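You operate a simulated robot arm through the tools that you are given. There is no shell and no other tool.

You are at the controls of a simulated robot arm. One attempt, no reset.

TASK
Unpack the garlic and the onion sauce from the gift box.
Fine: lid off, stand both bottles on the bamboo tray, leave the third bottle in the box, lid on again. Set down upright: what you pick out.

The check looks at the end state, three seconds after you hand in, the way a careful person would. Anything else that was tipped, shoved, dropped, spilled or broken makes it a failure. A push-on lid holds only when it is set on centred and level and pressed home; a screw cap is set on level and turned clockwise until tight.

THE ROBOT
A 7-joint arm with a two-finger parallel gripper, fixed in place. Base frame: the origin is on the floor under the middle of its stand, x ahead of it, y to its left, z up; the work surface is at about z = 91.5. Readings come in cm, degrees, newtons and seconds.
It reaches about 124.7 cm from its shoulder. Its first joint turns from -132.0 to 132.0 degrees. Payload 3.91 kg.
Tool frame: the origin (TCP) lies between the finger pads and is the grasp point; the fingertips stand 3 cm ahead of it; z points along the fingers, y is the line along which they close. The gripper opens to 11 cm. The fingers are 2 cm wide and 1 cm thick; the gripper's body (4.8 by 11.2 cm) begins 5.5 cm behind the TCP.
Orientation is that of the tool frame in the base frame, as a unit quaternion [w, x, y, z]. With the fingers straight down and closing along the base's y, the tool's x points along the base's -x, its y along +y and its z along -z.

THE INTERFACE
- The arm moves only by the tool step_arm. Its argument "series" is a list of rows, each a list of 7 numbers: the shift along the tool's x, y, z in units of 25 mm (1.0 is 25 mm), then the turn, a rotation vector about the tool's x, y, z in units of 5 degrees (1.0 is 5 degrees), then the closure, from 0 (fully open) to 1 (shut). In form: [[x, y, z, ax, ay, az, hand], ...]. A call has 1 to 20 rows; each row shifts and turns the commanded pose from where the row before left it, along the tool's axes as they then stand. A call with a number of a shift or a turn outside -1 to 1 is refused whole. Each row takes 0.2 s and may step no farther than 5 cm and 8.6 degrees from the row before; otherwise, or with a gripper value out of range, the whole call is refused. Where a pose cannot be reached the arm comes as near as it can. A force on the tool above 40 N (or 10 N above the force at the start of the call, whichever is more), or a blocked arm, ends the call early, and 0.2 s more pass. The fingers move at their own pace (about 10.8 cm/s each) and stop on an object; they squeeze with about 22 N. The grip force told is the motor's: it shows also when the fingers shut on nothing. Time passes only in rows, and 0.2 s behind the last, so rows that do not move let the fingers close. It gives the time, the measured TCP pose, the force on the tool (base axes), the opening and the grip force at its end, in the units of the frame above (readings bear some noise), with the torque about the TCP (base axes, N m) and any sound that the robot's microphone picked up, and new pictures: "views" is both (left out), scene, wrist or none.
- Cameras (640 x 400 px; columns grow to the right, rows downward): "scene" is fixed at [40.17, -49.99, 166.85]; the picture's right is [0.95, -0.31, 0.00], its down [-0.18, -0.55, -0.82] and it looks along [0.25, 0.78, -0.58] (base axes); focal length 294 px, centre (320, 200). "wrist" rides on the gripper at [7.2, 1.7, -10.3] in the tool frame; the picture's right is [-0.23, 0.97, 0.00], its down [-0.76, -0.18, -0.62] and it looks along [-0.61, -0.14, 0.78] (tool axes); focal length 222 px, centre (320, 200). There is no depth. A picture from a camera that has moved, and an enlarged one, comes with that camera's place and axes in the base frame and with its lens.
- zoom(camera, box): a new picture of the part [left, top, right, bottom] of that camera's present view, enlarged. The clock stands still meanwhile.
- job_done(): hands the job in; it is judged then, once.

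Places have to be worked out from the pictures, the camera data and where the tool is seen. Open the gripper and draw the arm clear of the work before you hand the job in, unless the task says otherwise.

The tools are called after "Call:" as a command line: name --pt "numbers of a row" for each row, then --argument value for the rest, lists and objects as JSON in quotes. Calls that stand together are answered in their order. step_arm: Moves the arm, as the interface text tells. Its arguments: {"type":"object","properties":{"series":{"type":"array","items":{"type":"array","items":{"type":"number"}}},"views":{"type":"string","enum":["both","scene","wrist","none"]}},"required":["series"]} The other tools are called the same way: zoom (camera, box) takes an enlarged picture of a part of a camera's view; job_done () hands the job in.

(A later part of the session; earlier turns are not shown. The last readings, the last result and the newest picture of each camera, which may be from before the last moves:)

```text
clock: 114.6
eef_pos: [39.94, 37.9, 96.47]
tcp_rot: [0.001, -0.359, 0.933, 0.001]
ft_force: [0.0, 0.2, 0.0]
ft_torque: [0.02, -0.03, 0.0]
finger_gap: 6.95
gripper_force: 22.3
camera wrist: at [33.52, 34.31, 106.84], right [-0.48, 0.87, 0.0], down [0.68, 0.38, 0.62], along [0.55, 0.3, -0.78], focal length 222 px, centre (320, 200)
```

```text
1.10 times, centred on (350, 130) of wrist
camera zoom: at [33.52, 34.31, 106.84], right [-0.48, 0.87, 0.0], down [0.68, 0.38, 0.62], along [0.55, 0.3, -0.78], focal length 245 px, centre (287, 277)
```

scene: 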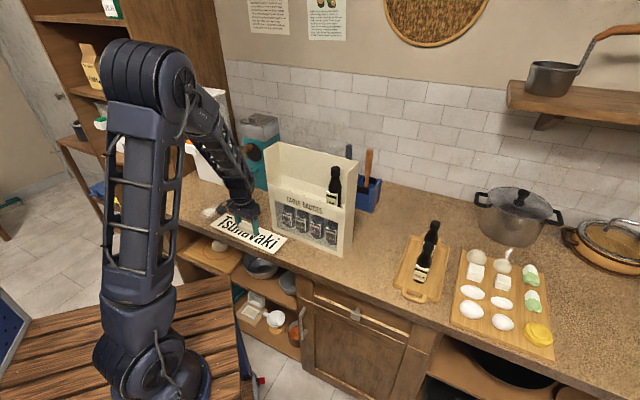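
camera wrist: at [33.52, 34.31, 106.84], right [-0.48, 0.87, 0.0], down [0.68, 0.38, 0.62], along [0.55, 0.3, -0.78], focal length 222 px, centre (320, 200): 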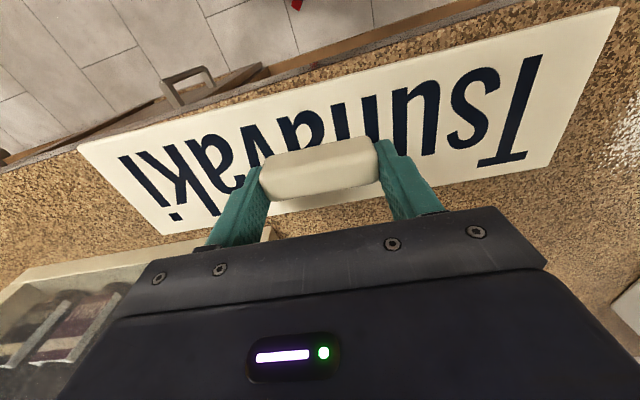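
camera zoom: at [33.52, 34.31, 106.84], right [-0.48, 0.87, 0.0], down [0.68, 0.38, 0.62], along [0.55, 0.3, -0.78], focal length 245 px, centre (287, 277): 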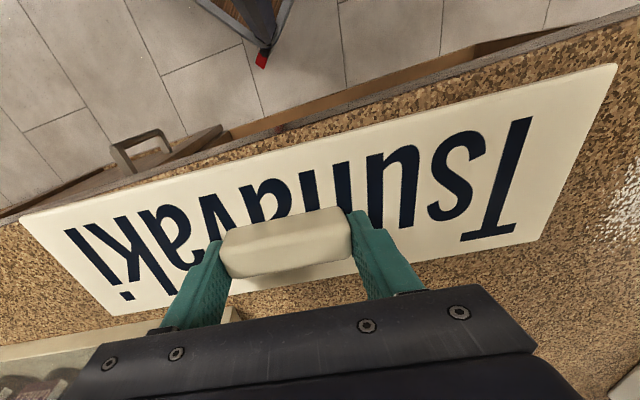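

The grip on the lid is the same as the first time. I'll lift it straight up above the box height.

Call:
step_arm --pt "0 0 -0.1 0 0 0 1" --pt "0 0 -0.3 0 0 0 1" --pt "0 0 -0.6 0 0 0 1" --pt "0 0 -0.9 0 0 0 1" --pt "0 0 -1 0 0 0 1" --pt "0 0 -1 0 0 0 1" --pt "0 0 -1 0 0 0 1" --pt "0 0 -1 0 0 0 1" --pt "0 0 -1 0 0 0 1" --pt "0 0 -1 0 0 0 1" --pt "0 0 -1 0 0 0 1" --pt "0 0 -1 0 0 0 1" --pt "0 0 -1 0 0 0 1" --pt "0 0 -1 0 0 0 1" --pt "0 0 -1 0 0 0 1" --pt "0 0 -1 0 0 0 1" --pt "0 0 -1 0 0 0 1" --pt "0 0 -0.9 0 0 0 1" --pt "0 0 -0.5 0 0 0 1" --pt "0 0 0 0 0 0 1" --views "both"

```text
clock: 118.8
eef_pos: [40.0, 37.96, 137.31]
tcp_rot: [0.0, -0.359, 0.933, 0.0]
ft_force: [0.1, -0.4, -1.4]
ft_torque: [-0.01, 0.01, 0.0]
finger_gap: 6.94
gripper_force: 22.1
camera wrist: at [33.56, 34.29, 147.68], right [-0.48, 0.87, 0.0], down [0.68, 0.38, 0.62], along [0.55, 0.3, -0.78], focal length 222 px, centre (320, 200)
```

scene: 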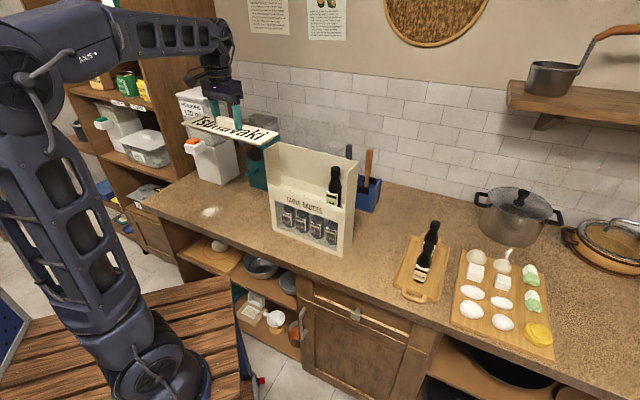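
wrist: 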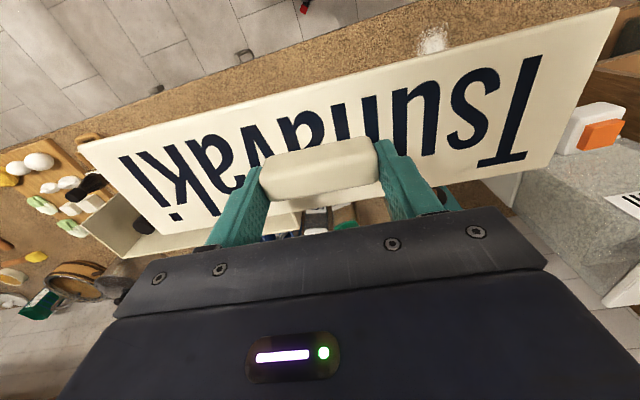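

Lid lifted cleanly. I'll carry it back to exactly above its seat on the box (the reverse of the earlier displacement).

Call:
step_arm --pt "-0.1525 -0.3 0 0 0 0 1" --pt "-0.305 -0.6 0 0 0 0 1" --pt "-0.432 -0.85 0 0 0 0 1" --pt "-0.432 -0.85 0 0 0 0 1" --pt "-0.432 -0.85 0 0 0 0 1" --pt "-0.432 -0.85 0 0 0 0 1" --pt "-0.432 -0.85 0 0 0 0 1" --pt "-0.432 -0.85 0 0 0 0 1" --pt "-0.432 -0.85 0 0 0 0 1" --pt "-0.432 -0.85 0 0 0 0 1" --pt "-0.305 -0.6 0 0 0 0 1" --pt "-0.2015 -0.395 0 0 0 0 1" --pt "0 0 0 0 0 0 1" --pt "0 0 0 0 0 0 1" --views "both"

Call:
zoom --camera "scene" --box '[250, 105, 370, 245]'

```text
clock: 121.8
eef_pos: [62.75, 29.08, 137.37]
tcp_rot: [0.0, -0.359, 0.933, 0.0]
ft_force: [-0.9, -0.2, -0.8]
ft_torque: [0.01, -0.01, 0.02]
finger_gap: 6.96
gripper_force: 21.5
camera wrist: at [56.27, 25.48, 147.66], right [-0.48, 0.87, 0.0], down [0.68, 0.38, 0.62], along [0.55, 0.3, -0.78], focal length 222 px, centre (320, 200)
```

scene: 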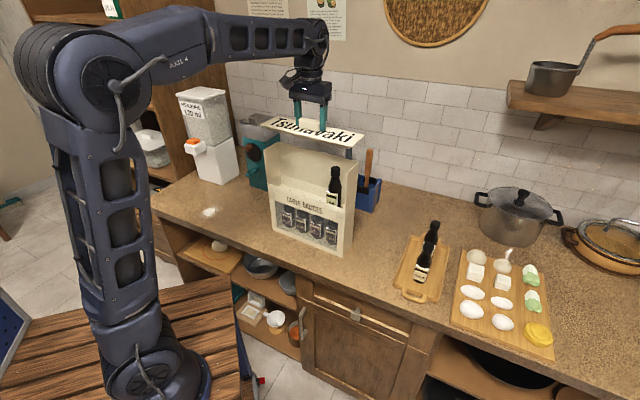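
wrist: 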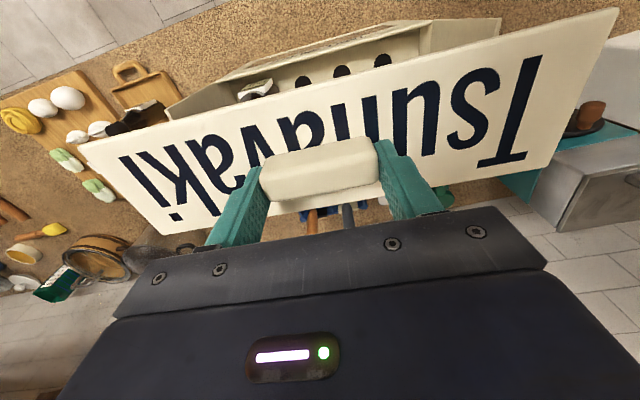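

```text
2.86 times, centred on (310, 175) of scene
camera zoom: at [40.17, -49.99, 166.85], right [0.95, -0.31, 0.0], down [-0.18, -0.55, -0.82], along [0.25, 0.78, -0.58], focal length 841 px, centre (349, 271)
```

zoom: 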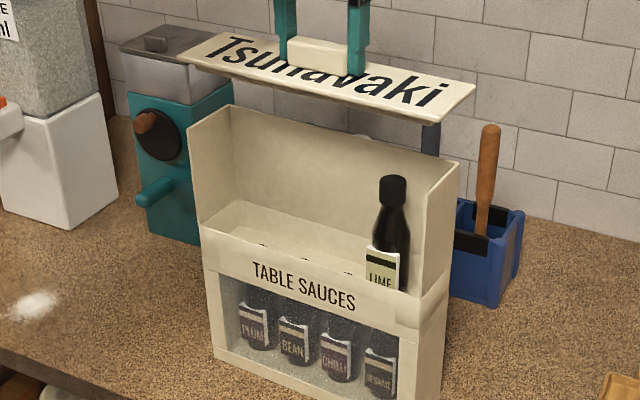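

The readings say I'm about 2.5 mm short toward tool −y compared with the seated pose (62.61, 29.45). I'll correct that and descend until the lid hovers just above the rim for a visual check.

Call:
step_arm --pt "0 0.1 0 0 0 0 1" --pt "0 0 0.3 0 0 0 1" --pt "0 0 0.6 0 0 0 1" --pt "0 0 0.6 0 0 0 1" --pt "0 0 0.5 0 0 0 1" --pt "0 0 0.3 0 0 0 1" --pt "0 0 0 0 0 0 1" --views "both"

Call:
step_arm --pt "0 0 0 0 0 0 1" --views "none"

Call:
step_arm --pt "0 0 0 0 0 0 1" --views "none"

Call:
zoom --camera "scene" --box '[255, 120, 365, 200]'

Call:
zoom --camera "wrist" --box '[60, 0, 640, 260]'

```text
clock: 123.4
eef_pos: [62.62, 29.41, 131.42]
tcp_rot: [0.001, -0.359, 0.933, 0.0]
ft_force: [0.4, 0.2, 0.3]
ft_torque: [-0.03, -0.01, -0.01]
finger_gap: 6.93
gripper_force: 22.2
camera wrist: at [56.05, 25.69, 141.8], right [-0.48, 0.87, 0.0], down [0.68, 0.38, 0.62], along [0.55, 0.3, -0.78], focal length 222 px, centre (320, 200)
```

scene: 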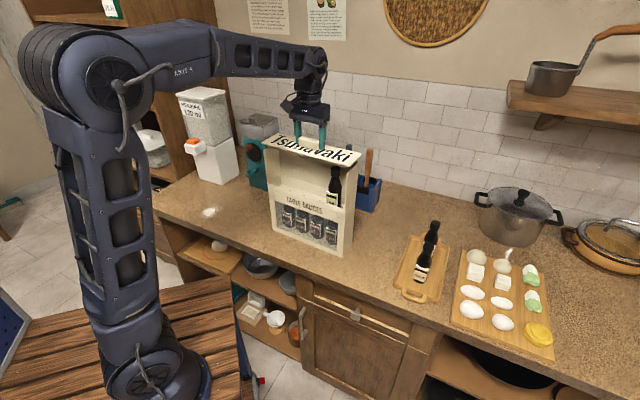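
wrist: 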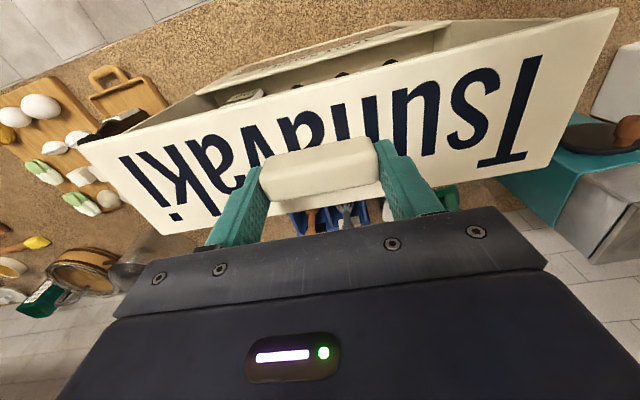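

```text
clock: 123.8
eef_pos: [62.54, 29.35, 131.42]
tcp_rot: [0.001, -0.359, 0.933, 0.001]
ft_force: [-0.7, 0.3, -1.3]
ft_torque: [0.0, 0.04, 0.03]
finger_gap: 6.93
gripper_force: 21.9
```

```text
clock: 124.2
eef_pos: [62.56, 29.32, 131.33]
tcp_rot: [0.001, -0.359, 0.933, 0.0]
ft_force: [0.8, 0.6, 0.0]
ft_torque: [0.01, 0.02, 0.01]
finger_gap: 6.96
gripper_force: 21.8
```

```text
5.00 times, centred on (310, 160) of scene
camera zoom: at [40.17, -49.99, 166.85], right [0.95, -0.31, 0.0], down [-0.18, -0.55, -0.82], along [0.25, 0.78, -0.58], focal length 1472 px, centre (370, 400)
```

zoom: 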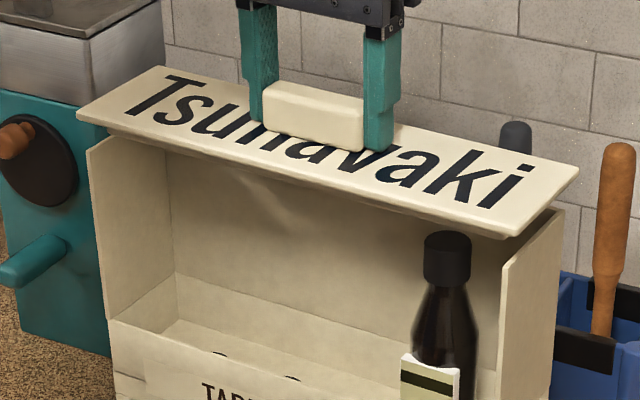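

```text
1.10 times, centred on (350, 130) of wrist
camera zoom: at [56.06, 25.7, 141.81], right [-0.48, 0.87, 0.0], down [0.68, 0.38, 0.62], along [0.55, 0.3, -0.78], focal length 245 px, centre (287, 277)
```

zoom: 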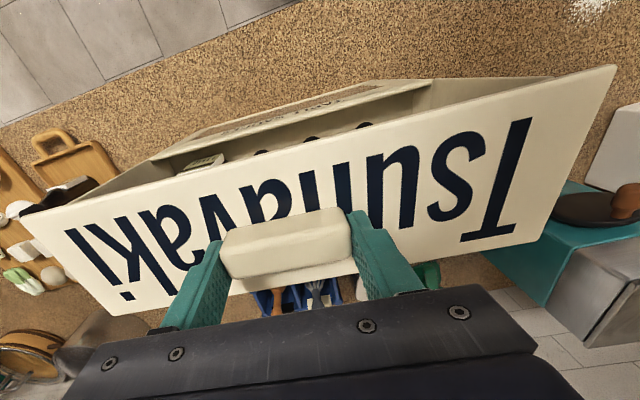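

The readings average (62.57, 29.36), matching the original seat, and the lid overhangs the box evenly at both ends. I'll lower gently toward the rim.

Call:
step_arm --pt "0.0 0.01 0.12 0 0 0 1" --pt "0 0 0.12 0 0 0 1" --pt "0 0 0.12 0 0 0 1" --pt "0 0 0.1 0 0 0 1" --pt "0 0 0.08 0 0 0 1" --pt "0 0 0 0 0 0 1" --views "wrist"

Call:
zoom --camera "scene" --box '[255, 120, 365, 200]'

```text
clock: 125.6
eef_pos: [62.45, 29.38, 130.19]
tcp_rot: [0.001, -0.359, 0.933, 0.001]
ft_force: [-1.0, -0.2, -1.3]
ft_torque: [-0.01, 0.03, 0.0]
finger_gap: 6.95
gripper_force: 22.2
camera wrist: at [56.04, 25.75, 140.51], right [-0.48, 0.87, 0.0], down [0.68, 0.38, 0.62], along [0.55, 0.3, -0.78], focal length 222 px, centre (320, 200)
```

wrist: 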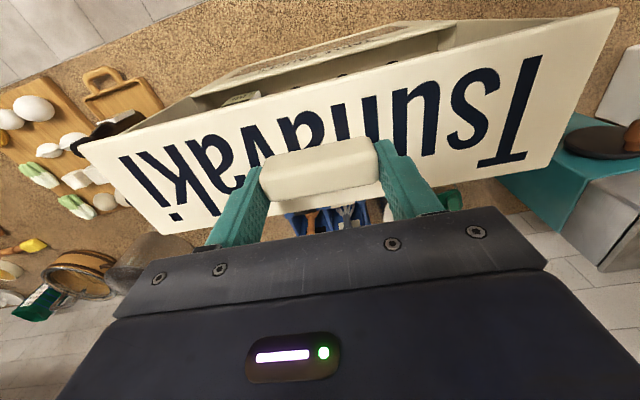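

```text
5.00 times, centred on (310, 160) of scene
camera zoom: at [40.17, -49.99, 166.85], right [0.95, -0.31, 0.0], down [-0.18, -0.55, -0.82], along [0.25, 0.78, -0.58], focal length 1472 px, centre (370, 400)
```

zoom: 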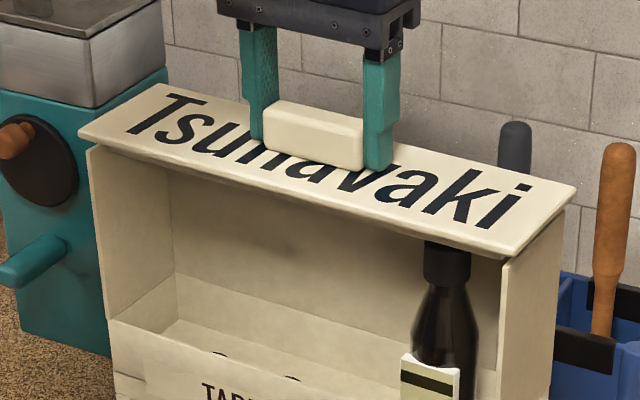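

Call:
step_arm --pt "-0.02 0 0.06 0 0 0 1" --pt "0 0 0.06 0 0 0 1" --pt "0 0 0 0 0 0 1" --views "none"

Call:
zoom --camera "scene" --box '[255, 120, 365, 200]'

```text
clock: 126.4
eef_pos: [62.62, 29.41, 129.82]
tcp_rot: [0.002, -0.359, 0.933, 0.001]
ft_force: [-0.1, -0.2, -1.0]
ft_torque: [-0.01, 0.03, 0.01]
finger_gap: 6.95
gripper_force: 21.9
```

```text
5.00 times, centred on (310, 160) of scene
camera zoom: at [40.17, -49.99, 166.85], right [0.95, -0.31, 0.0], down [-0.18, -0.55, -0.82], along [0.25, 0.78, -0.58], focal length 1472 px, centre (370, 400)
```

zoom: 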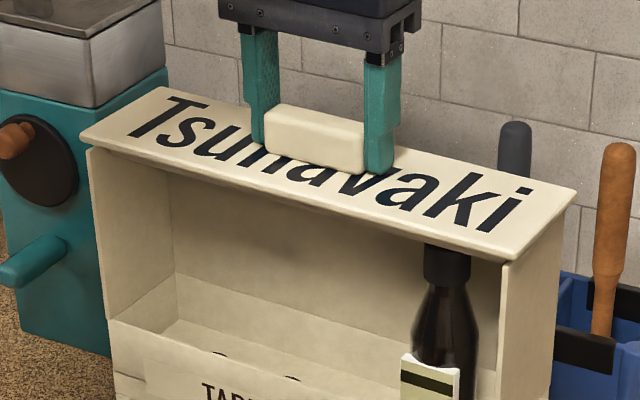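

At 129.8 there's no contact yet and the lid still looks centred. I'll continue down in 1 mm steps, watching the force.

Call:
step_arm --pt "0 0 0.05 0 0 0 1" --pt "0 0 0.05 0 0 0 1" --pt "0 0 0 0 0 0 1" --views "none"

Call:
step_arm --pt "0 0 0.04 0 0 0 1" --pt "0 0 0 0 0 0 1" --views "none"

```text
clock: 127.2
eef_pos: [62.62, 29.37, 129.48]
tcp_rot: [0.0, -0.359, 0.933, 0.0]
ft_force: [-0.2, 0.6, 0.1]
ft_torque: [0.03, 0.0, 0.05]
finger_gap: 6.94
gripper_force: 22.5
```

```text
clock: 127.8
eef_pos: [62.58, 29.44, 129.57]
tcp_rot: [0.001, -0.359, 0.933, 0.001]
ft_force: [0.0, -0.1, -0.9]
ft_torque: [0.01, 0.0, 0.07]
finger_gap: 6.95
gripper_force: 22.0
```

Call:
step_arm --pt "0 0 0.05 0 0 0 1" --pt "0 0 0 0 0 0 1" --views "none"

Call:
step_arm --pt "0 0 0.05 0 0 0 1" --pt "0 0 0 0 0 0 1" --views "none"

Call:
zoom --camera "scene" --box '[255, 120, 365, 200]'

```text
clock: 128.4
eef_pos: [62.64, 29.4, 129.32]
tcp_rot: [0.001, -0.359, 0.933, 0.0]
ft_force: [0.5, 0.4, -1.0]
ft_torque: [-0.03, -0.01, 0.02]
finger_gap: 6.96
gripper_force: 22.3
```

```text
clock: 129.0
eef_pos: [62.55, 29.29, 129.22]
tcp_rot: [0.001, -0.36, 0.933, 0.0]
ft_force: [0.5, -0.4, -1.6]
ft_torque: [0.01, -0.02, -0.03]
finger_gap: 6.94
gripper_force: 22.1
```

```text
5.00 times, centred on (310, 160) of scene
camera zoom: at [40.17, -49.99, 166.85], right [0.95, -0.31, 0.0], down [-0.18, -0.55, -0.82], along [0.25, 0.78, -0.58], focal length 1472 px, centre (370, 400)
```

zoom: 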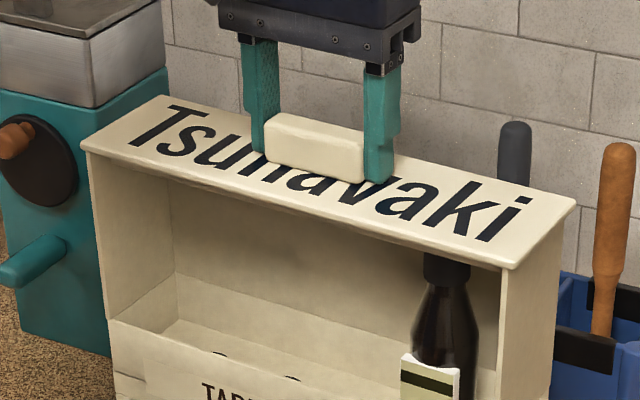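

Call:
step_arm --pt "0 0 0.05 0 0 0 1" --pt "0 0 0 0 0 0 1" --views "none"

Call:
step_arm --pt "0 0 0.05 0 0 0 1" --pt "0 0 0 0 0 0 1" --views "none"

```text
clock: 129.6
eef_pos: [62.57, 29.28, 129.26]
tcp_rot: [0.002, -0.36, 0.933, 0.0]
ft_force: [2.4, -2.3, 14.7]
ft_torque: [-0.35, 0.25, 0.07]
finger_gap: 6.94
gripper_force: 22.4
```

```text
clock: 130.2
eef_pos: [62.47, 29.49, 129.1]
tcp_rot: [0.002, -0.359, 0.933, 0.001]
ft_force: [6.0, -1.3, 34.1]
ft_torque: [-0.05, -0.12, 0.02]
finger_gap: 6.97
gripper_force: 22.1
```

Firm contact now: 34 N at TCP z ≈ 129.1, the same height as the originally seated lid. I'll check the seam all round before releasing.

Call:
zoom --camera "scene" --box '[255, 135, 365, 200]'

Call:
zoom --camera "scene" --box '[260, 130, 310, 180]'

Call:
zoom --camera "scene" --box '[320, 140, 370, 190]'

Call:
zoom --camera "wrist" --box '[60, 0, 640, 260]'

```text
5.82 times, centred on (310, 168) of scene
camera zoom: at [40.17, -49.99, 166.85], right [0.95, -0.31, 0.0], down [-0.18, -0.55, -0.82], along [0.25, 0.78, -0.58], focal length 1712 px, centre (378, 389)
```

zoom: 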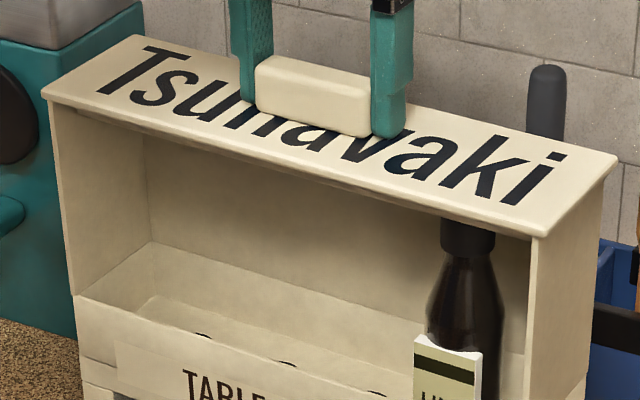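

```text
8.00 times, centred on (285, 155) of scene
camera zoom: at [40.17, -49.99, 166.85], right [0.95, -0.31, 0.0], down [-0.18, -0.55, -0.82], along [0.25, 0.78, -0.58], focal length 2354 px, centre (600, 560)
```

zoom: 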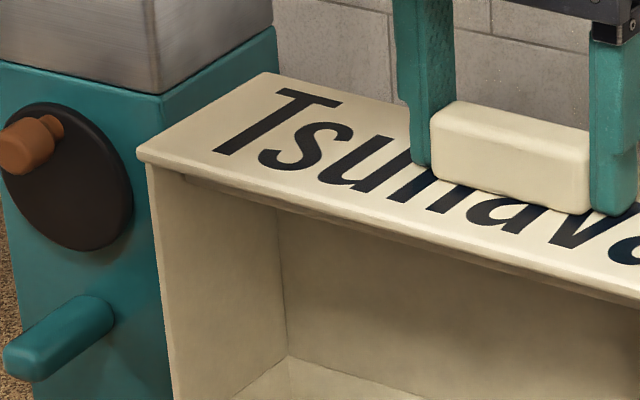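

```text
8.00 times, centred on (345, 165) of scene
camera zoom: at [40.17, -49.99, 166.85], right [0.95, -0.31, 0.0], down [-0.18, -0.55, -0.82], along [0.25, 0.78, -0.58], focal length 2354 px, centre (120, 480)
```

zoom: 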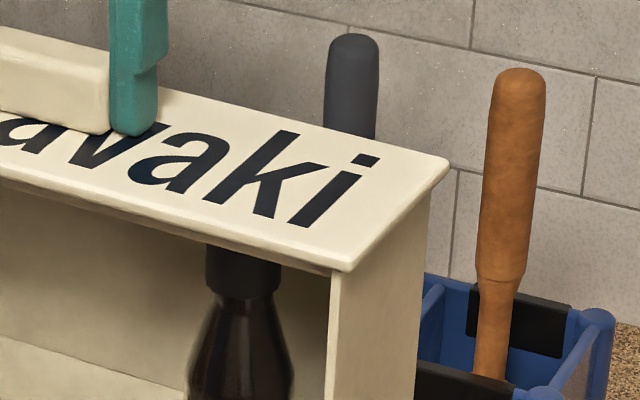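

```text
1.10 times, centred on (350, 130) of wrist
camera zoom: at [56.05, 25.76, 139.55], right [-0.48, 0.88, 0.0], down [0.68, 0.38, 0.63], along [0.55, 0.3, -0.78], focal length 245 px, centre (287, 277)
```

zoom: 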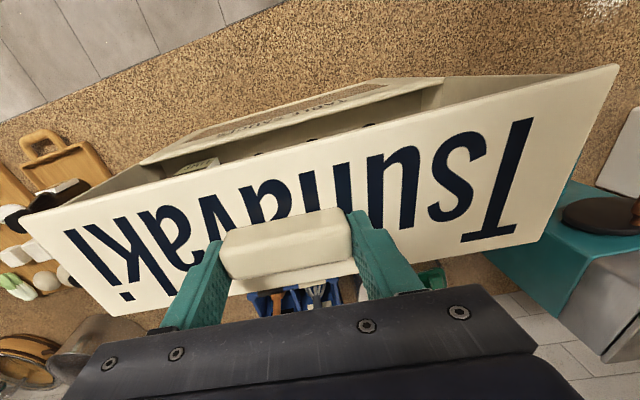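

Call:
zoom --camera "scene" --box '[260, 130, 370, 200]'

Call:
zoom --camera "scene" --box '[250, 125, 370, 265]'

```text
5.71 times, centred on (315, 165) of scene
camera zoom: at [40.17, -49.99, 166.85], right [0.95, -0.31, 0.0], down [-0.18, -0.55, -0.82], along [0.25, 0.78, -0.58], focal length 1682 px, centre (349, 400)
```

zoom: 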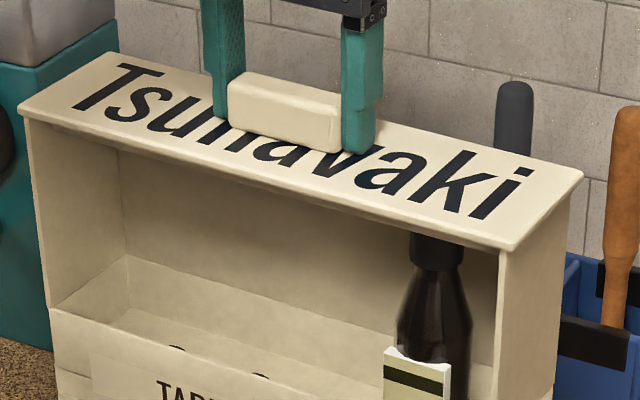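

```text
2.86 times, centred on (310, 195) of scene
camera zoom: at [40.17, -49.99, 166.85], right [0.95, -0.31, 0.0], down [-0.18, -0.55, -0.82], along [0.25, 0.78, -0.58], focal length 841 px, centre (349, 214)
```

zoom: 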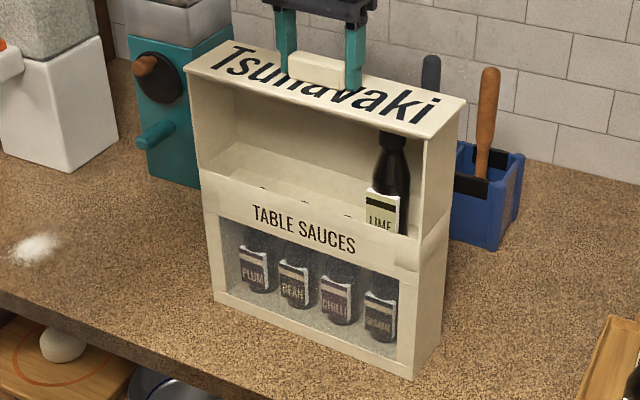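

The seam looks closed, but compared with my first picture the whole lid sits about 3 px right, roughly 1.5 mm off its original centre. That offset came from the first grip. I'll raise it 1 cm, shift that amount back, and reseat it properly centred.

Call:
step_arm --pt "0 0 -0.15 0 0 0 1" --pt "0 0 -0.15 0 0 0 1" --pt "0 0 -0.15 0 0 0 1" --pt "0.03 0.055 0 0 0 0 1" --pt "0 0 0 0 0 0 1" --views "none"

Call:
zoom --camera "scene" --box '[260, 130, 370, 200]'

```text
clock: 131.4
eef_pos: [62.42, 29.38, 130.13]
tcp_rot: [0.001, -0.359, 0.933, 0.0]
ft_force: [0.7, -0.8, 0.0]
ft_torque: [-0.02, -0.02, -0.03]
finger_gap: 6.97
gripper_force: 22.6
```

```text
5.71 times, centred on (315, 165) of scene
camera zoom: at [40.17, -49.99, 166.85], right [0.95, -0.31, 0.0], down [-0.18, -0.55, -0.82], along [0.25, 0.78, -0.58], focal length 1682 px, centre (349, 400)
```

zoom: 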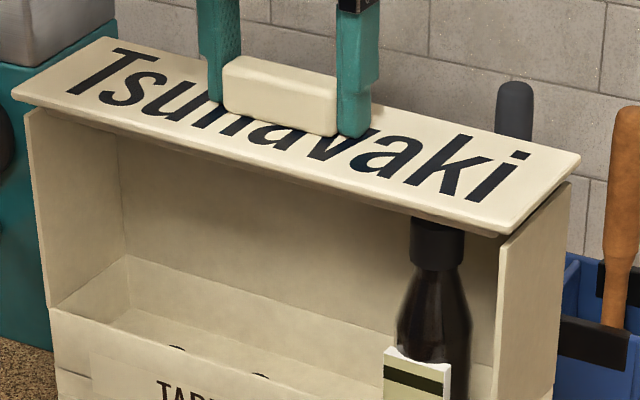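

Call:
zoom --camera "scene" --box '[255, 135, 295, 160]'

Call:
zoom --camera "scene" --box '[330, 150, 370, 175]'

Call:
zoom --camera "wrist" --box '[70, 60, 230, 240]'

Call:
zoom --camera "wrist" --box '[480, 0, 640, 180]'

```text
16.00 times, centred on (275, 148) of scene
camera zoom: at [40.17, -49.99, 166.85], right [0.95, -0.31, 0.0], down [-0.18, -0.55, -0.82], along [0.25, 0.78, -0.58], focal length 4709 px, centre (1040, 1040)
```

zoom: 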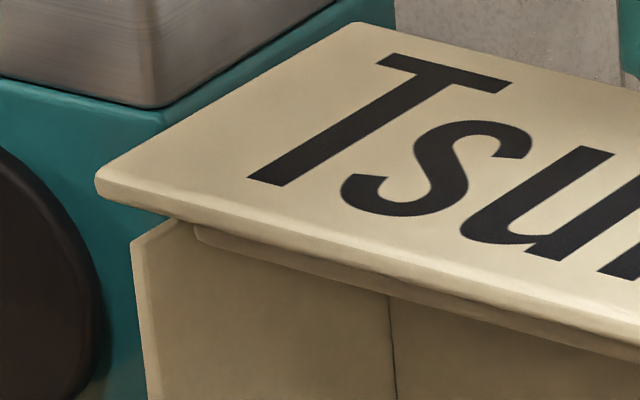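

```text
16.00 times, centred on (350, 162) of scene
camera zoom: at [40.17, -49.99, 166.85], right [0.95, -0.31, 0.0], down [-0.18, -0.55, -0.82], along [0.25, 0.78, -0.58], focal length 4709 px, centre (-160, 800)
```

zoom: 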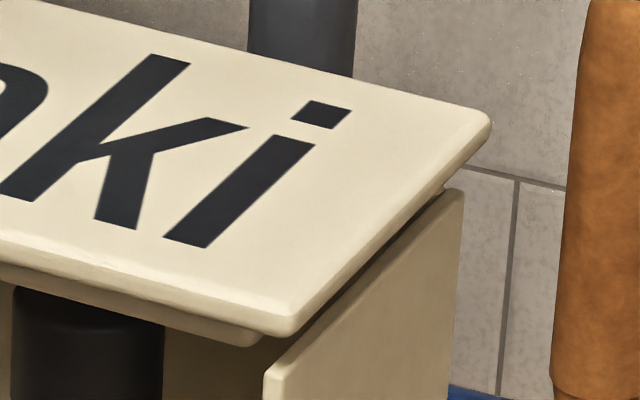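

```text
2.22 times, centred on (150, 150) of wrist
camera zoom: at [55.87, 25.88, 140.52], right [-0.48, 0.87, 0.0], down [0.68, 0.38, 0.62], along [0.55, 0.3, -0.78], focal length 494 px, centre (698, 311)
```

zoom: 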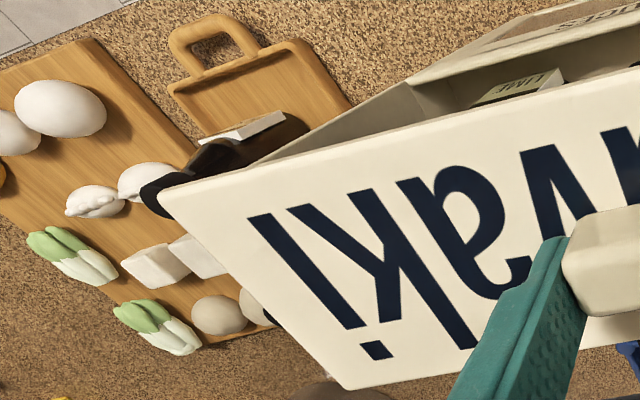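

```text
2.22 times, centred on (560, 90) of wrist
camera zoom: at [55.87, 25.88, 140.52], right [-0.48, 0.87, 0.0], down [0.68, 0.38, 0.62], along [0.55, 0.3, -0.78], focal length 494 px, centre (-213, 444)
```

zoom: 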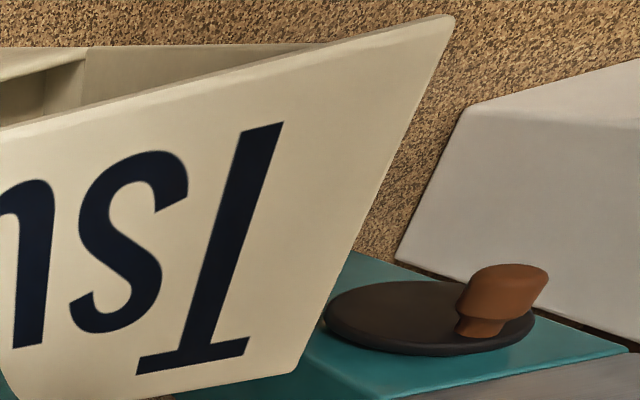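

At 16× the lip and overhang at both ends look symmetric to about 1 mm. I'll lower again and press home, checking the force.

Call:
step_arm --pt "-0.01 -0.015 0.1 0 0 0 1" --pt "0 0 0.1 0 0 0 1" --pt "0 0 0.08 0 0 0 1" --pt "0 0 0.06 0 0 0 1" --pt "0 0 0 0 0 0 1" --views "none"

Call:
step_arm --pt "0 0 0.05 0 0 0 1" --pt "0 0 0 0 0 0 1" --views "none"

Call:
zoom --camera "scene" --box '[260, 130, 370, 200]'

```text
clock: 132.6
eef_pos: [62.43, 29.45, 129.25]
tcp_rot: [0.001, -0.359, 0.933, 0.001]
ft_force: [0.3, 0.2, -0.8]
ft_torque: [0.01, -0.02, 0.0]
finger_gap: 6.94
gripper_force: 21.6
```

```text
clock: 133.2
eef_pos: [62.39, 29.51, 129.16]
tcp_rot: [0.001, -0.359, 0.933, 0.0]
ft_force: [0.9, 0.1, 0.9]
ft_torque: [-0.09, -0.15, -0.03]
finger_gap: 6.98
gripper_force: 22.1
```

```text
5.71 times, centred on (315, 165) of scene
camera zoom: at [40.17, -49.99, 166.85], right [0.95, -0.31, 0.0], down [-0.18, -0.55, -0.82], along [0.25, 0.78, -0.58], focal length 1682 px, centre (349, 400)
```

zoom: 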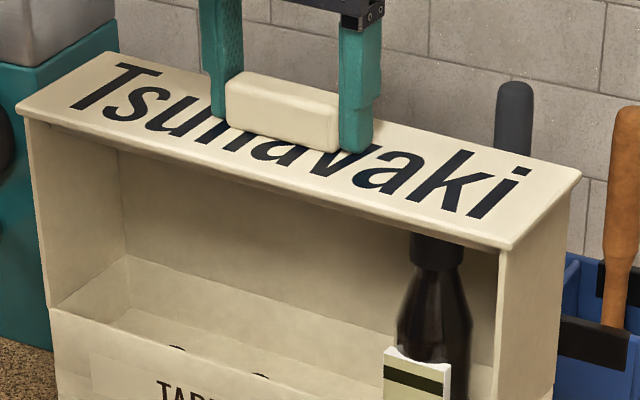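

The lid corners now match the original picture to within 1 px. I'll press it home.

Call:
step_arm --pt "0 0 0.04 0 0 0 1" --pt "0 0 0 0 0 0 1" --views "none"

Call:
step_arm --pt "0 0 0.04 0 0 0 1" --pt "0 0 0 0 0 0 1" --pt "0 0 0 0 0 0 1" --views "none"

```text
clock: 133.8
eef_pos: [62.53, 29.46, 129.18]
tcp_rot: [0.001, -0.359, 0.933, 0.0]
ft_force: [3.3, -0.1, 19.0]
ft_torque: [-0.33, 0.34, 0.03]
finger_gap: 6.93
gripper_force: 22.0
```

```text
clock: 134.4
eef_pos: [62.39, 29.57, 129.19]
tcp_rot: [0.003, -0.359, 0.933, 0.001]
ft_force: [-0.9, -1.3, 5.3]
ft_torque: [-0.17, 0.25, -0.14]
finger_gap: 6.97
gripper_force: 22.3
stopped in row 3: the force on the tool passed its limit at 41 N (the readings are from after the stop); the commanded pose is now the measured one
```

Pressed to 41 N, where it stopped and unloaded. I'll check the seam at both ends at high zoom.

Call:
zoom --camera "scene" --box '[255, 135, 295, 160]'

Call:
zoom --camera "scene" --box '[330, 150, 370, 175]'

Call:
zoom --camera "scene" --box '[260, 130, 370, 200]'

```text
16.00 times, centred on (275, 148) of scene
camera zoom: at [40.17, -49.99, 166.85], right [0.95, -0.31, 0.0], down [-0.18, -0.55, -0.82], along [0.25, 0.78, -0.58], focal length 4709 px, centre (1040, 1040)
```

zoom: 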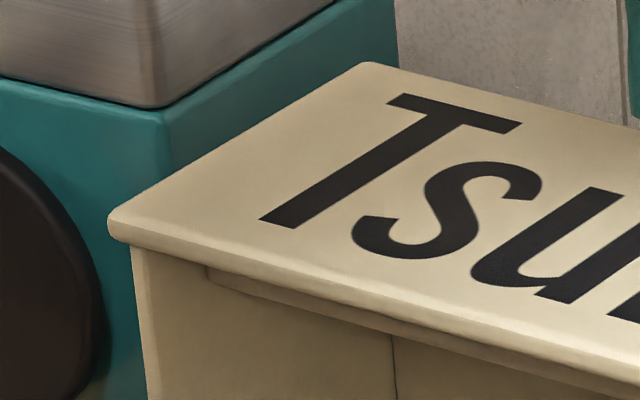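

```text
16.00 times, centred on (350, 162) of scene
camera zoom: at [40.17, -49.99, 166.85], right [0.95, -0.31, 0.0], down [-0.18, -0.55, -0.82], along [0.25, 0.78, -0.58], focal length 4709 px, centre (-160, 800)
```

zoom: 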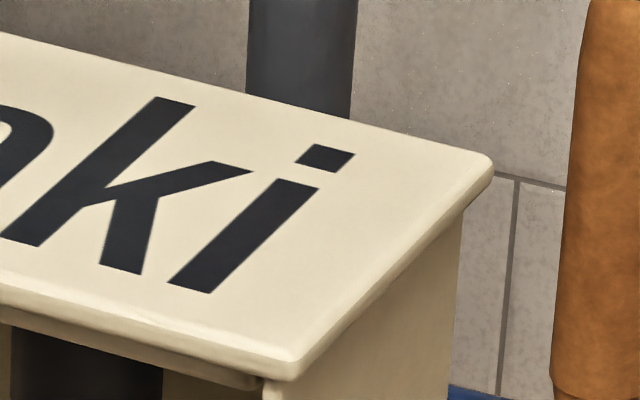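

```text
5.71 times, centred on (315, 165) of scene
camera zoom: at [40.17, -49.99, 166.85], right [0.95, -0.31, 0.0], down [-0.18, -0.55, -0.82], along [0.25, 0.78, -0.58], focal length 1682 px, centre (349, 400)
```

zoom: 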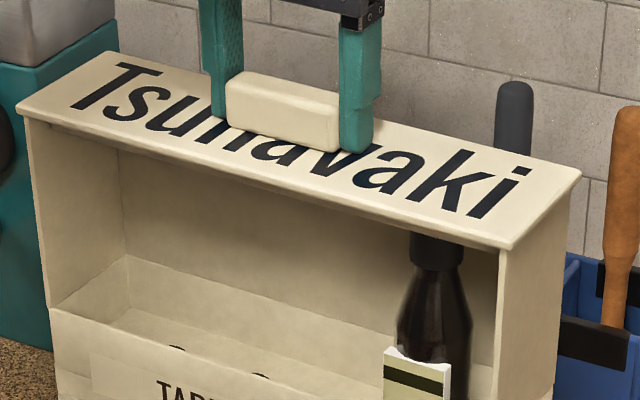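

The lid is flush at both ends and centred to about 1 mm. I'll open the fingers gently, holding position.

Call:
step_arm --pt "0 0 0 0 0 0 0.36" --pt "0 0 0 0 0 0 0.33" --pt "0 0 0 0 0 0 0.25" --pt "0 0 0 0 0 0 0.1" --pt "0 0 0 0 0 0 0" --pt "0 0 0 0 0 0 0" --views "both"

Call:
zoom --camera "scene" --box '[260, 130, 370, 200]'

```text
clock: 135.8
eef_pos: [62.42, 29.45, 129.23]
tcp_rot: [0.004, -0.359, 0.933, 0.002]
ft_force: [4.4, -4.5, 17.8]
ft_torque: [-0.1, 0.06, -0.05]
finger_gap: 10.76
gripper_force: 0.0
camera wrist: at [55.97, 25.82, 139.54], right [-0.48, 0.88, 0.0], down [0.68, 0.38, 0.63], along [0.55, 0.3, -0.78], focal length 222 px, centre (320, 200)
```

scene: 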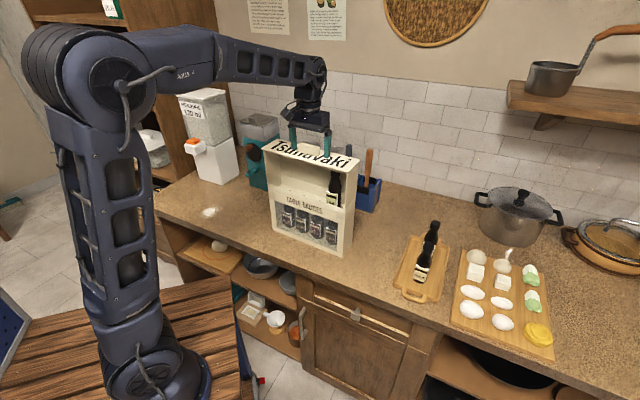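
wrist: 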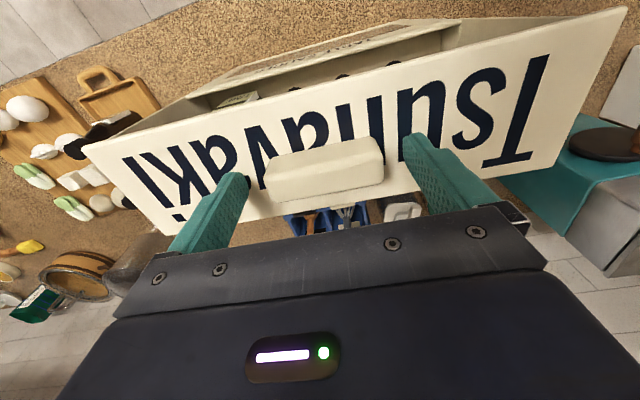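

```text
5.71 times, centred on (315, 165) of scene
camera zoom: at [40.17, -49.99, 166.85], right [0.95, -0.31, 0.0], down [-0.18, -0.55, -0.82], along [0.25, 0.78, -0.58], focal length 1682 px, centre (349, 400)
```

zoom: 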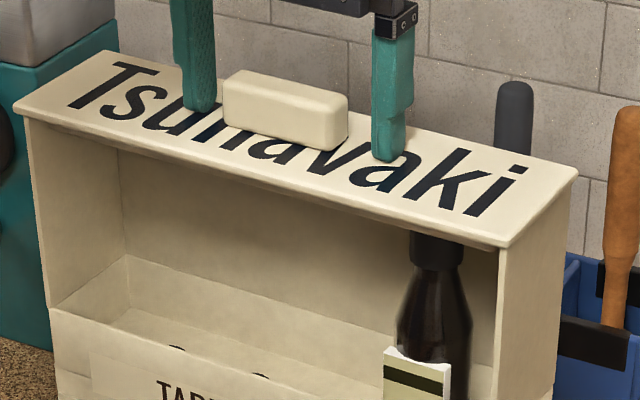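

On opening, the fingertips turned out to be resting on the lid plate (17.8 N), and they nudged the lid about 1.5–2 mm sideways as they spread. I'll lift off 3 mm to unload and re-measure.

Call:
step_arm --pt "0 0 -0.06 0 0 0 0" --pt "0 0 -0.06 0 0 0 0" --pt "0 0 0 0 0 0 0" --views "wrist"

Call:
zoom --camera "scene" --box '[260, 130, 370, 200]'

Call:
zoom --camera "scene" --box '[255, 135, 295, 160]'

Call:
zoom --camera "scene" --box '[330, 150, 370, 175]'

```text
clock: 136.6
eef_pos: [62.62, 29.65, 129.34]
tcp_rot: [0.002, -0.359, 0.934, 0.0]
ft_force: [0.6, -0.2, -0.3]
ft_torque: [-0.01, 0.03, 0.0]
finger_gap: 11.0
gripper_force: 0.1
camera wrist: at [56.02, 25.88, 139.75], right [-0.48, 0.87, 0.0], down [0.68, 0.38, 0.63], along [0.55, 0.3, -0.78], focal length 222 px, centre (320, 200)
```

wrist: 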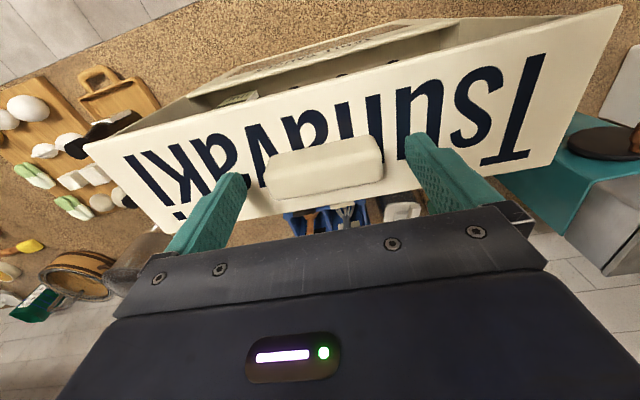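

```text
5.71 times, centred on (315, 165) of scene
camera zoom: at [40.17, -49.99, 166.85], right [0.95, -0.31, 0.0], down [-0.18, -0.55, -0.82], along [0.25, 0.78, -0.58], focal length 1682 px, centre (349, 400)
```

zoom: 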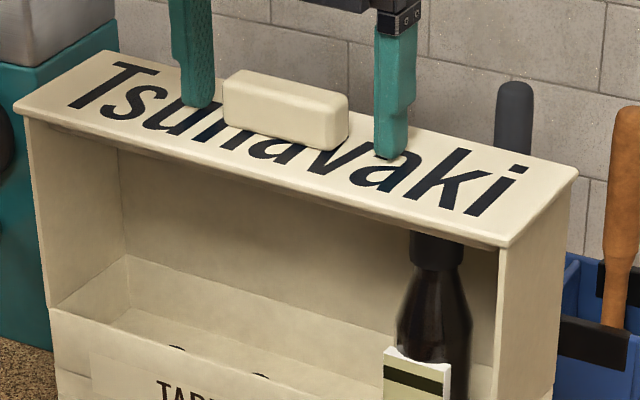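

```text
16.00 times, centred on (275, 148) of scene
camera zoom: at [40.17, -49.99, 166.85], right [0.95, -0.31, 0.0], down [-0.18, -0.55, -0.82], along [0.25, 0.78, -0.58], focal length 4709 px, centre (1040, 1040)
```

zoom: 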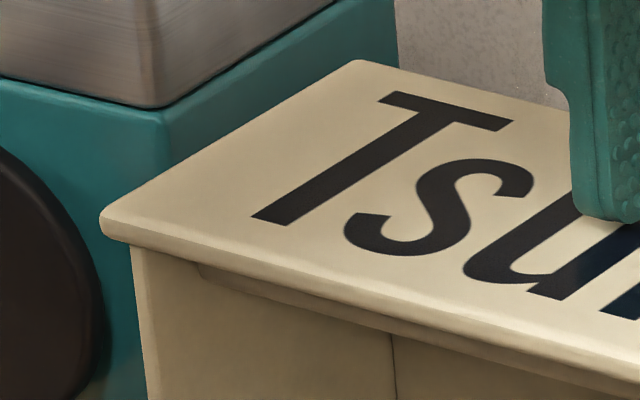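

```text
16.00 times, centred on (350, 162) of scene
camera zoom: at [40.17, -49.99, 166.85], right [0.95, -0.31, 0.0], down [-0.18, -0.55, -0.82], along [0.25, 0.78, -0.58], focal length 4709 px, centre (-160, 800)
```

zoom: 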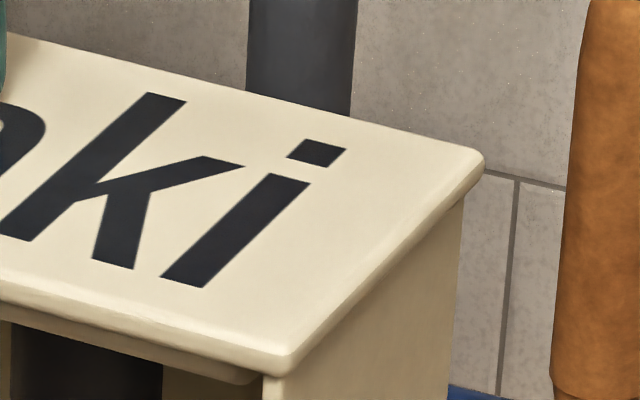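

The lid slid about 2 mm along its length when the fingers spread. I'll raise the fingertips 2 mm clear of the plate and close gently on the handle at the corrected centre. That should slide the lid back about 1 mm without any downward drag.

Call:
step_arm --pt "0 0.05 -0.08 0 0 0 0" --pt "0 0 0 0 0 0 0.2" --pt "0 0 0 0 0 0 0.3" --pt "0 0 0 0 0 0 0.33" --pt "0 0 0 0 0 0 0.345" --pt "0 0 0 0 0 0 0.355" --pt "0 0 0 0 0 0 0.365" --pt "0 0 0 0 0 0 0.375" --pt "0 0 0 0 0 0 0.39" --pt "0 0 0 0 0 0 0.39" --views "wrist"

Call:
zoom --camera "scene" --box '[260, 130, 370, 200]'

Call:
zoom --camera "scene" --box '[255, 135, 295, 160]'

Call:
zoom --camera "scene" --box '[330, 150, 370, 175]'

```text
clock: 138.8
eef_pos: [62.49, 29.63, 129.68]
tcp_rot: [0.003, -0.36, 0.933, 0.001]
ft_force: [0.2, -0.3, 0.7]
ft_torque: [-0.02, -0.02, 0.03]
finger_gap: 6.94
gripper_force: 21.8
camera wrist: at [55.96, 25.93, 140.0], right [-0.48, 0.88, 0.0], down [0.68, 0.38, 0.63], along [0.55, 0.3, -0.78], focal length 222 px, centre (320, 200)
```

wrist: 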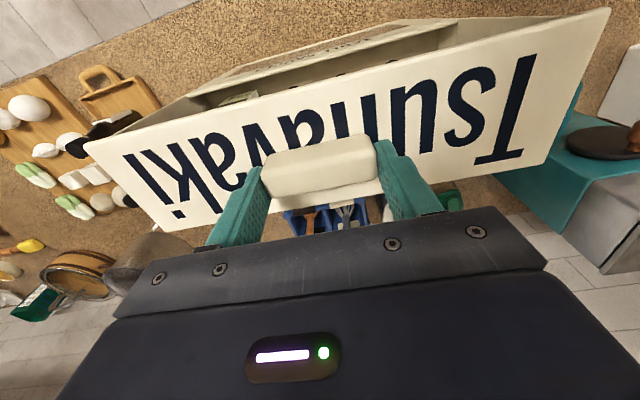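

```text
5.71 times, centred on (315, 165) of scene
camera zoom: at [40.17, -49.99, 166.85], right [0.95, -0.31, 0.0], down [-0.18, -0.55, -0.82], along [0.25, 0.78, -0.58], focal length 1682 px, centre (349, 400)
```

zoom: 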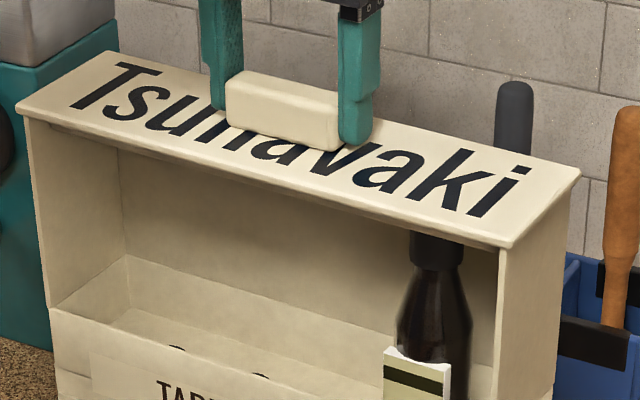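

```text
16.00 times, centred on (275, 148) of scene
camera zoom: at [40.17, -49.99, 166.85], right [0.95, -0.31, 0.0], down [-0.18, -0.55, -0.82], along [0.25, 0.78, -0.58], focal length 4709 px, centre (1040, 1040)
```

zoom: 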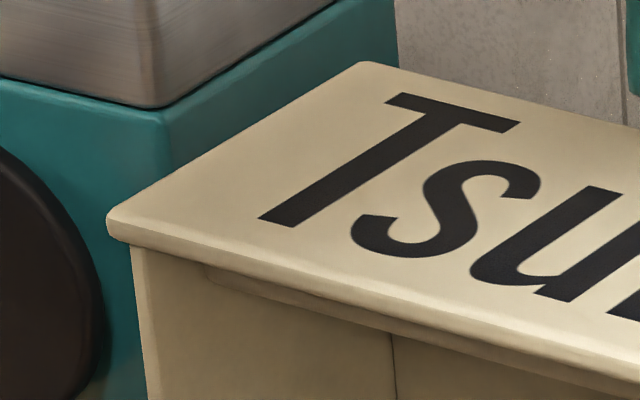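

```text
16.00 times, centred on (350, 162) of scene
camera zoom: at [40.17, -49.99, 166.85], right [0.95, -0.31, 0.0], down [-0.18, -0.55, -0.82], along [0.25, 0.78, -0.58], focal length 4709 px, centre (-160, 800)
```

zoom: 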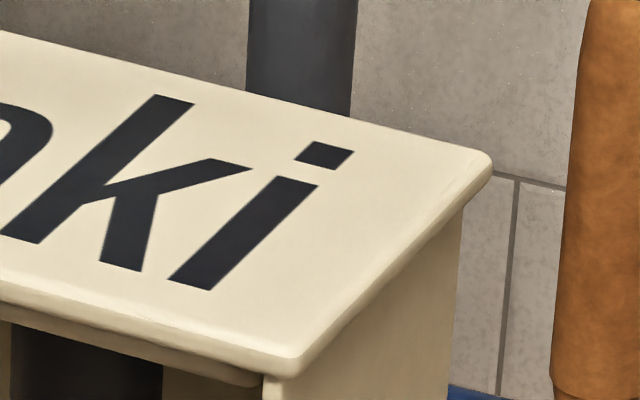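

The lid corners again match the original picture within 1 px. I'll open with the tips clear of the plate, rise above the handle, and close the gripper to press straight down on it.

Call:
step_arm --pt "0 0 0 0 0 0 0.365" --pt "0 0 0 0 0 0 0.35" --pt "0 0 0 0 0 0 0.3" --pt "0 0 0 0 0 0 0.15" --pt "0 0 0 0 0 0 0" --pt "0 0 -0.3 0 0 0 0" --pt "0 0 -0.6 0 0 0 0" --pt "0 0 -0.8 0 0 0 0" --pt "0 0 -0.3 0 0 0 0" --pt "0 0 0 0 0 0 0" --views "both"

Call:
zoom --camera "scene" --box '[260, 130, 370, 200]'

Call:
zoom --camera "scene" --box '[255, 135, 295, 160]'

Call:
zoom --camera "scene" --box '[330, 150, 370, 175]'

```text
clock: 141.0
eef_pos: [62.44, 29.5, 134.64]
tcp_rot: [0.003, -0.359, 0.933, 0.002]
ft_force: [-0.2, 0.2, -0.9]
ft_torque: [0.0, 0.03, -0.02]
finger_gap: 11.01
gripper_force: 0.0
camera wrist: at [55.92, 25.87, 144.98], right [-0.48, 0.87, 0.0], down [0.68, 0.38, 0.63], along [0.55, 0.3, -0.78], focal length 222 px, centre (320, 200)
```

scene: 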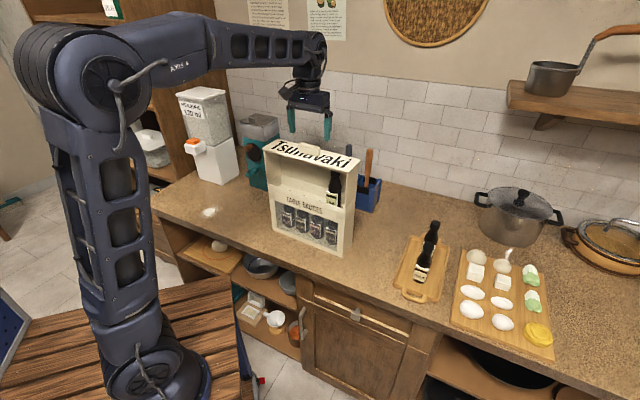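
wrist: 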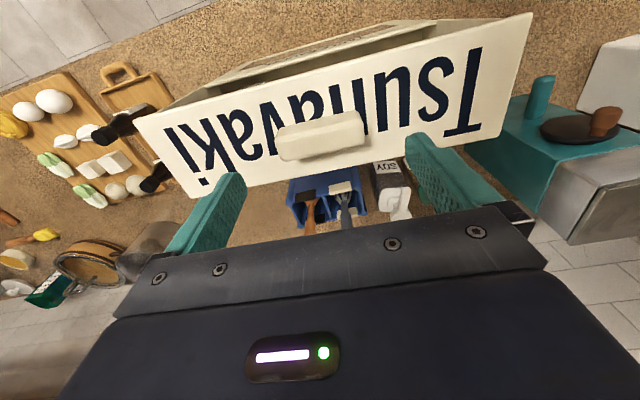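

```text
5.71 times, centred on (315, 165) of scene
camera zoom: at [40.17, -49.99, 166.85], right [0.95, -0.31, 0.0], down [-0.18, -0.55, -0.82], along [0.25, 0.78, -0.58], focal length 1682 px, centre (349, 400)
```

zoom: 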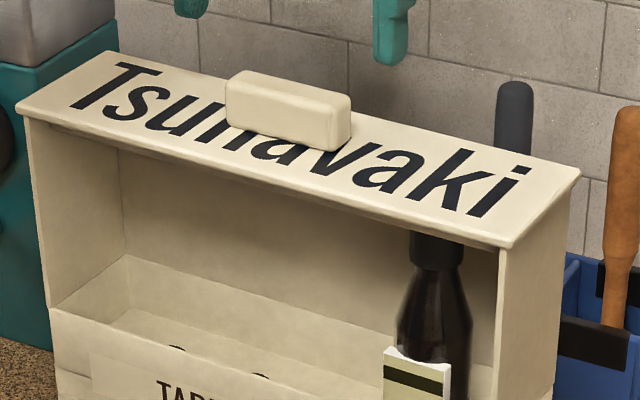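

```text
16.00 times, centred on (275, 148) of scene
camera zoom: at [40.17, -49.99, 166.85], right [0.95, -0.31, 0.0], down [-0.18, -0.55, -0.82], along [0.25, 0.78, -0.58], focal length 4709 px, centre (1040, 1040)
```

zoom: 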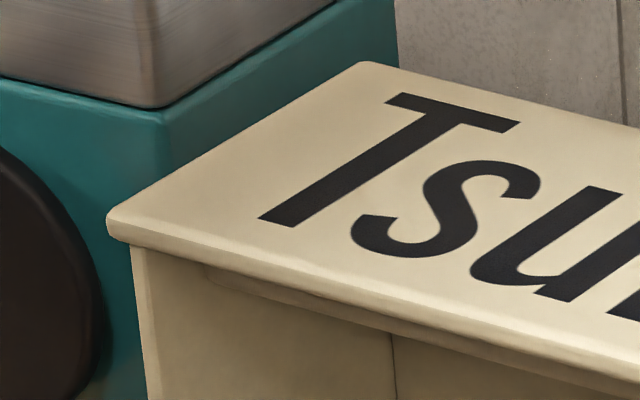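

```text
16.00 times, centred on (350, 162) of scene
camera zoom: at [40.17, -49.99, 166.85], right [0.95, -0.31, 0.0], down [-0.18, -0.55, -0.82], along [0.25, 0.78, -0.58], focal length 4709 px, centre (-160, 800)
```

zoom: 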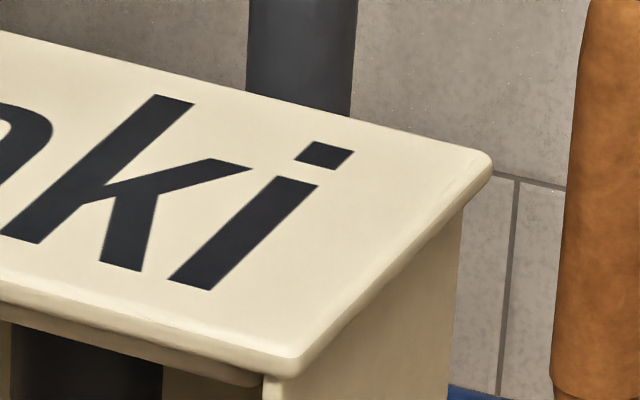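

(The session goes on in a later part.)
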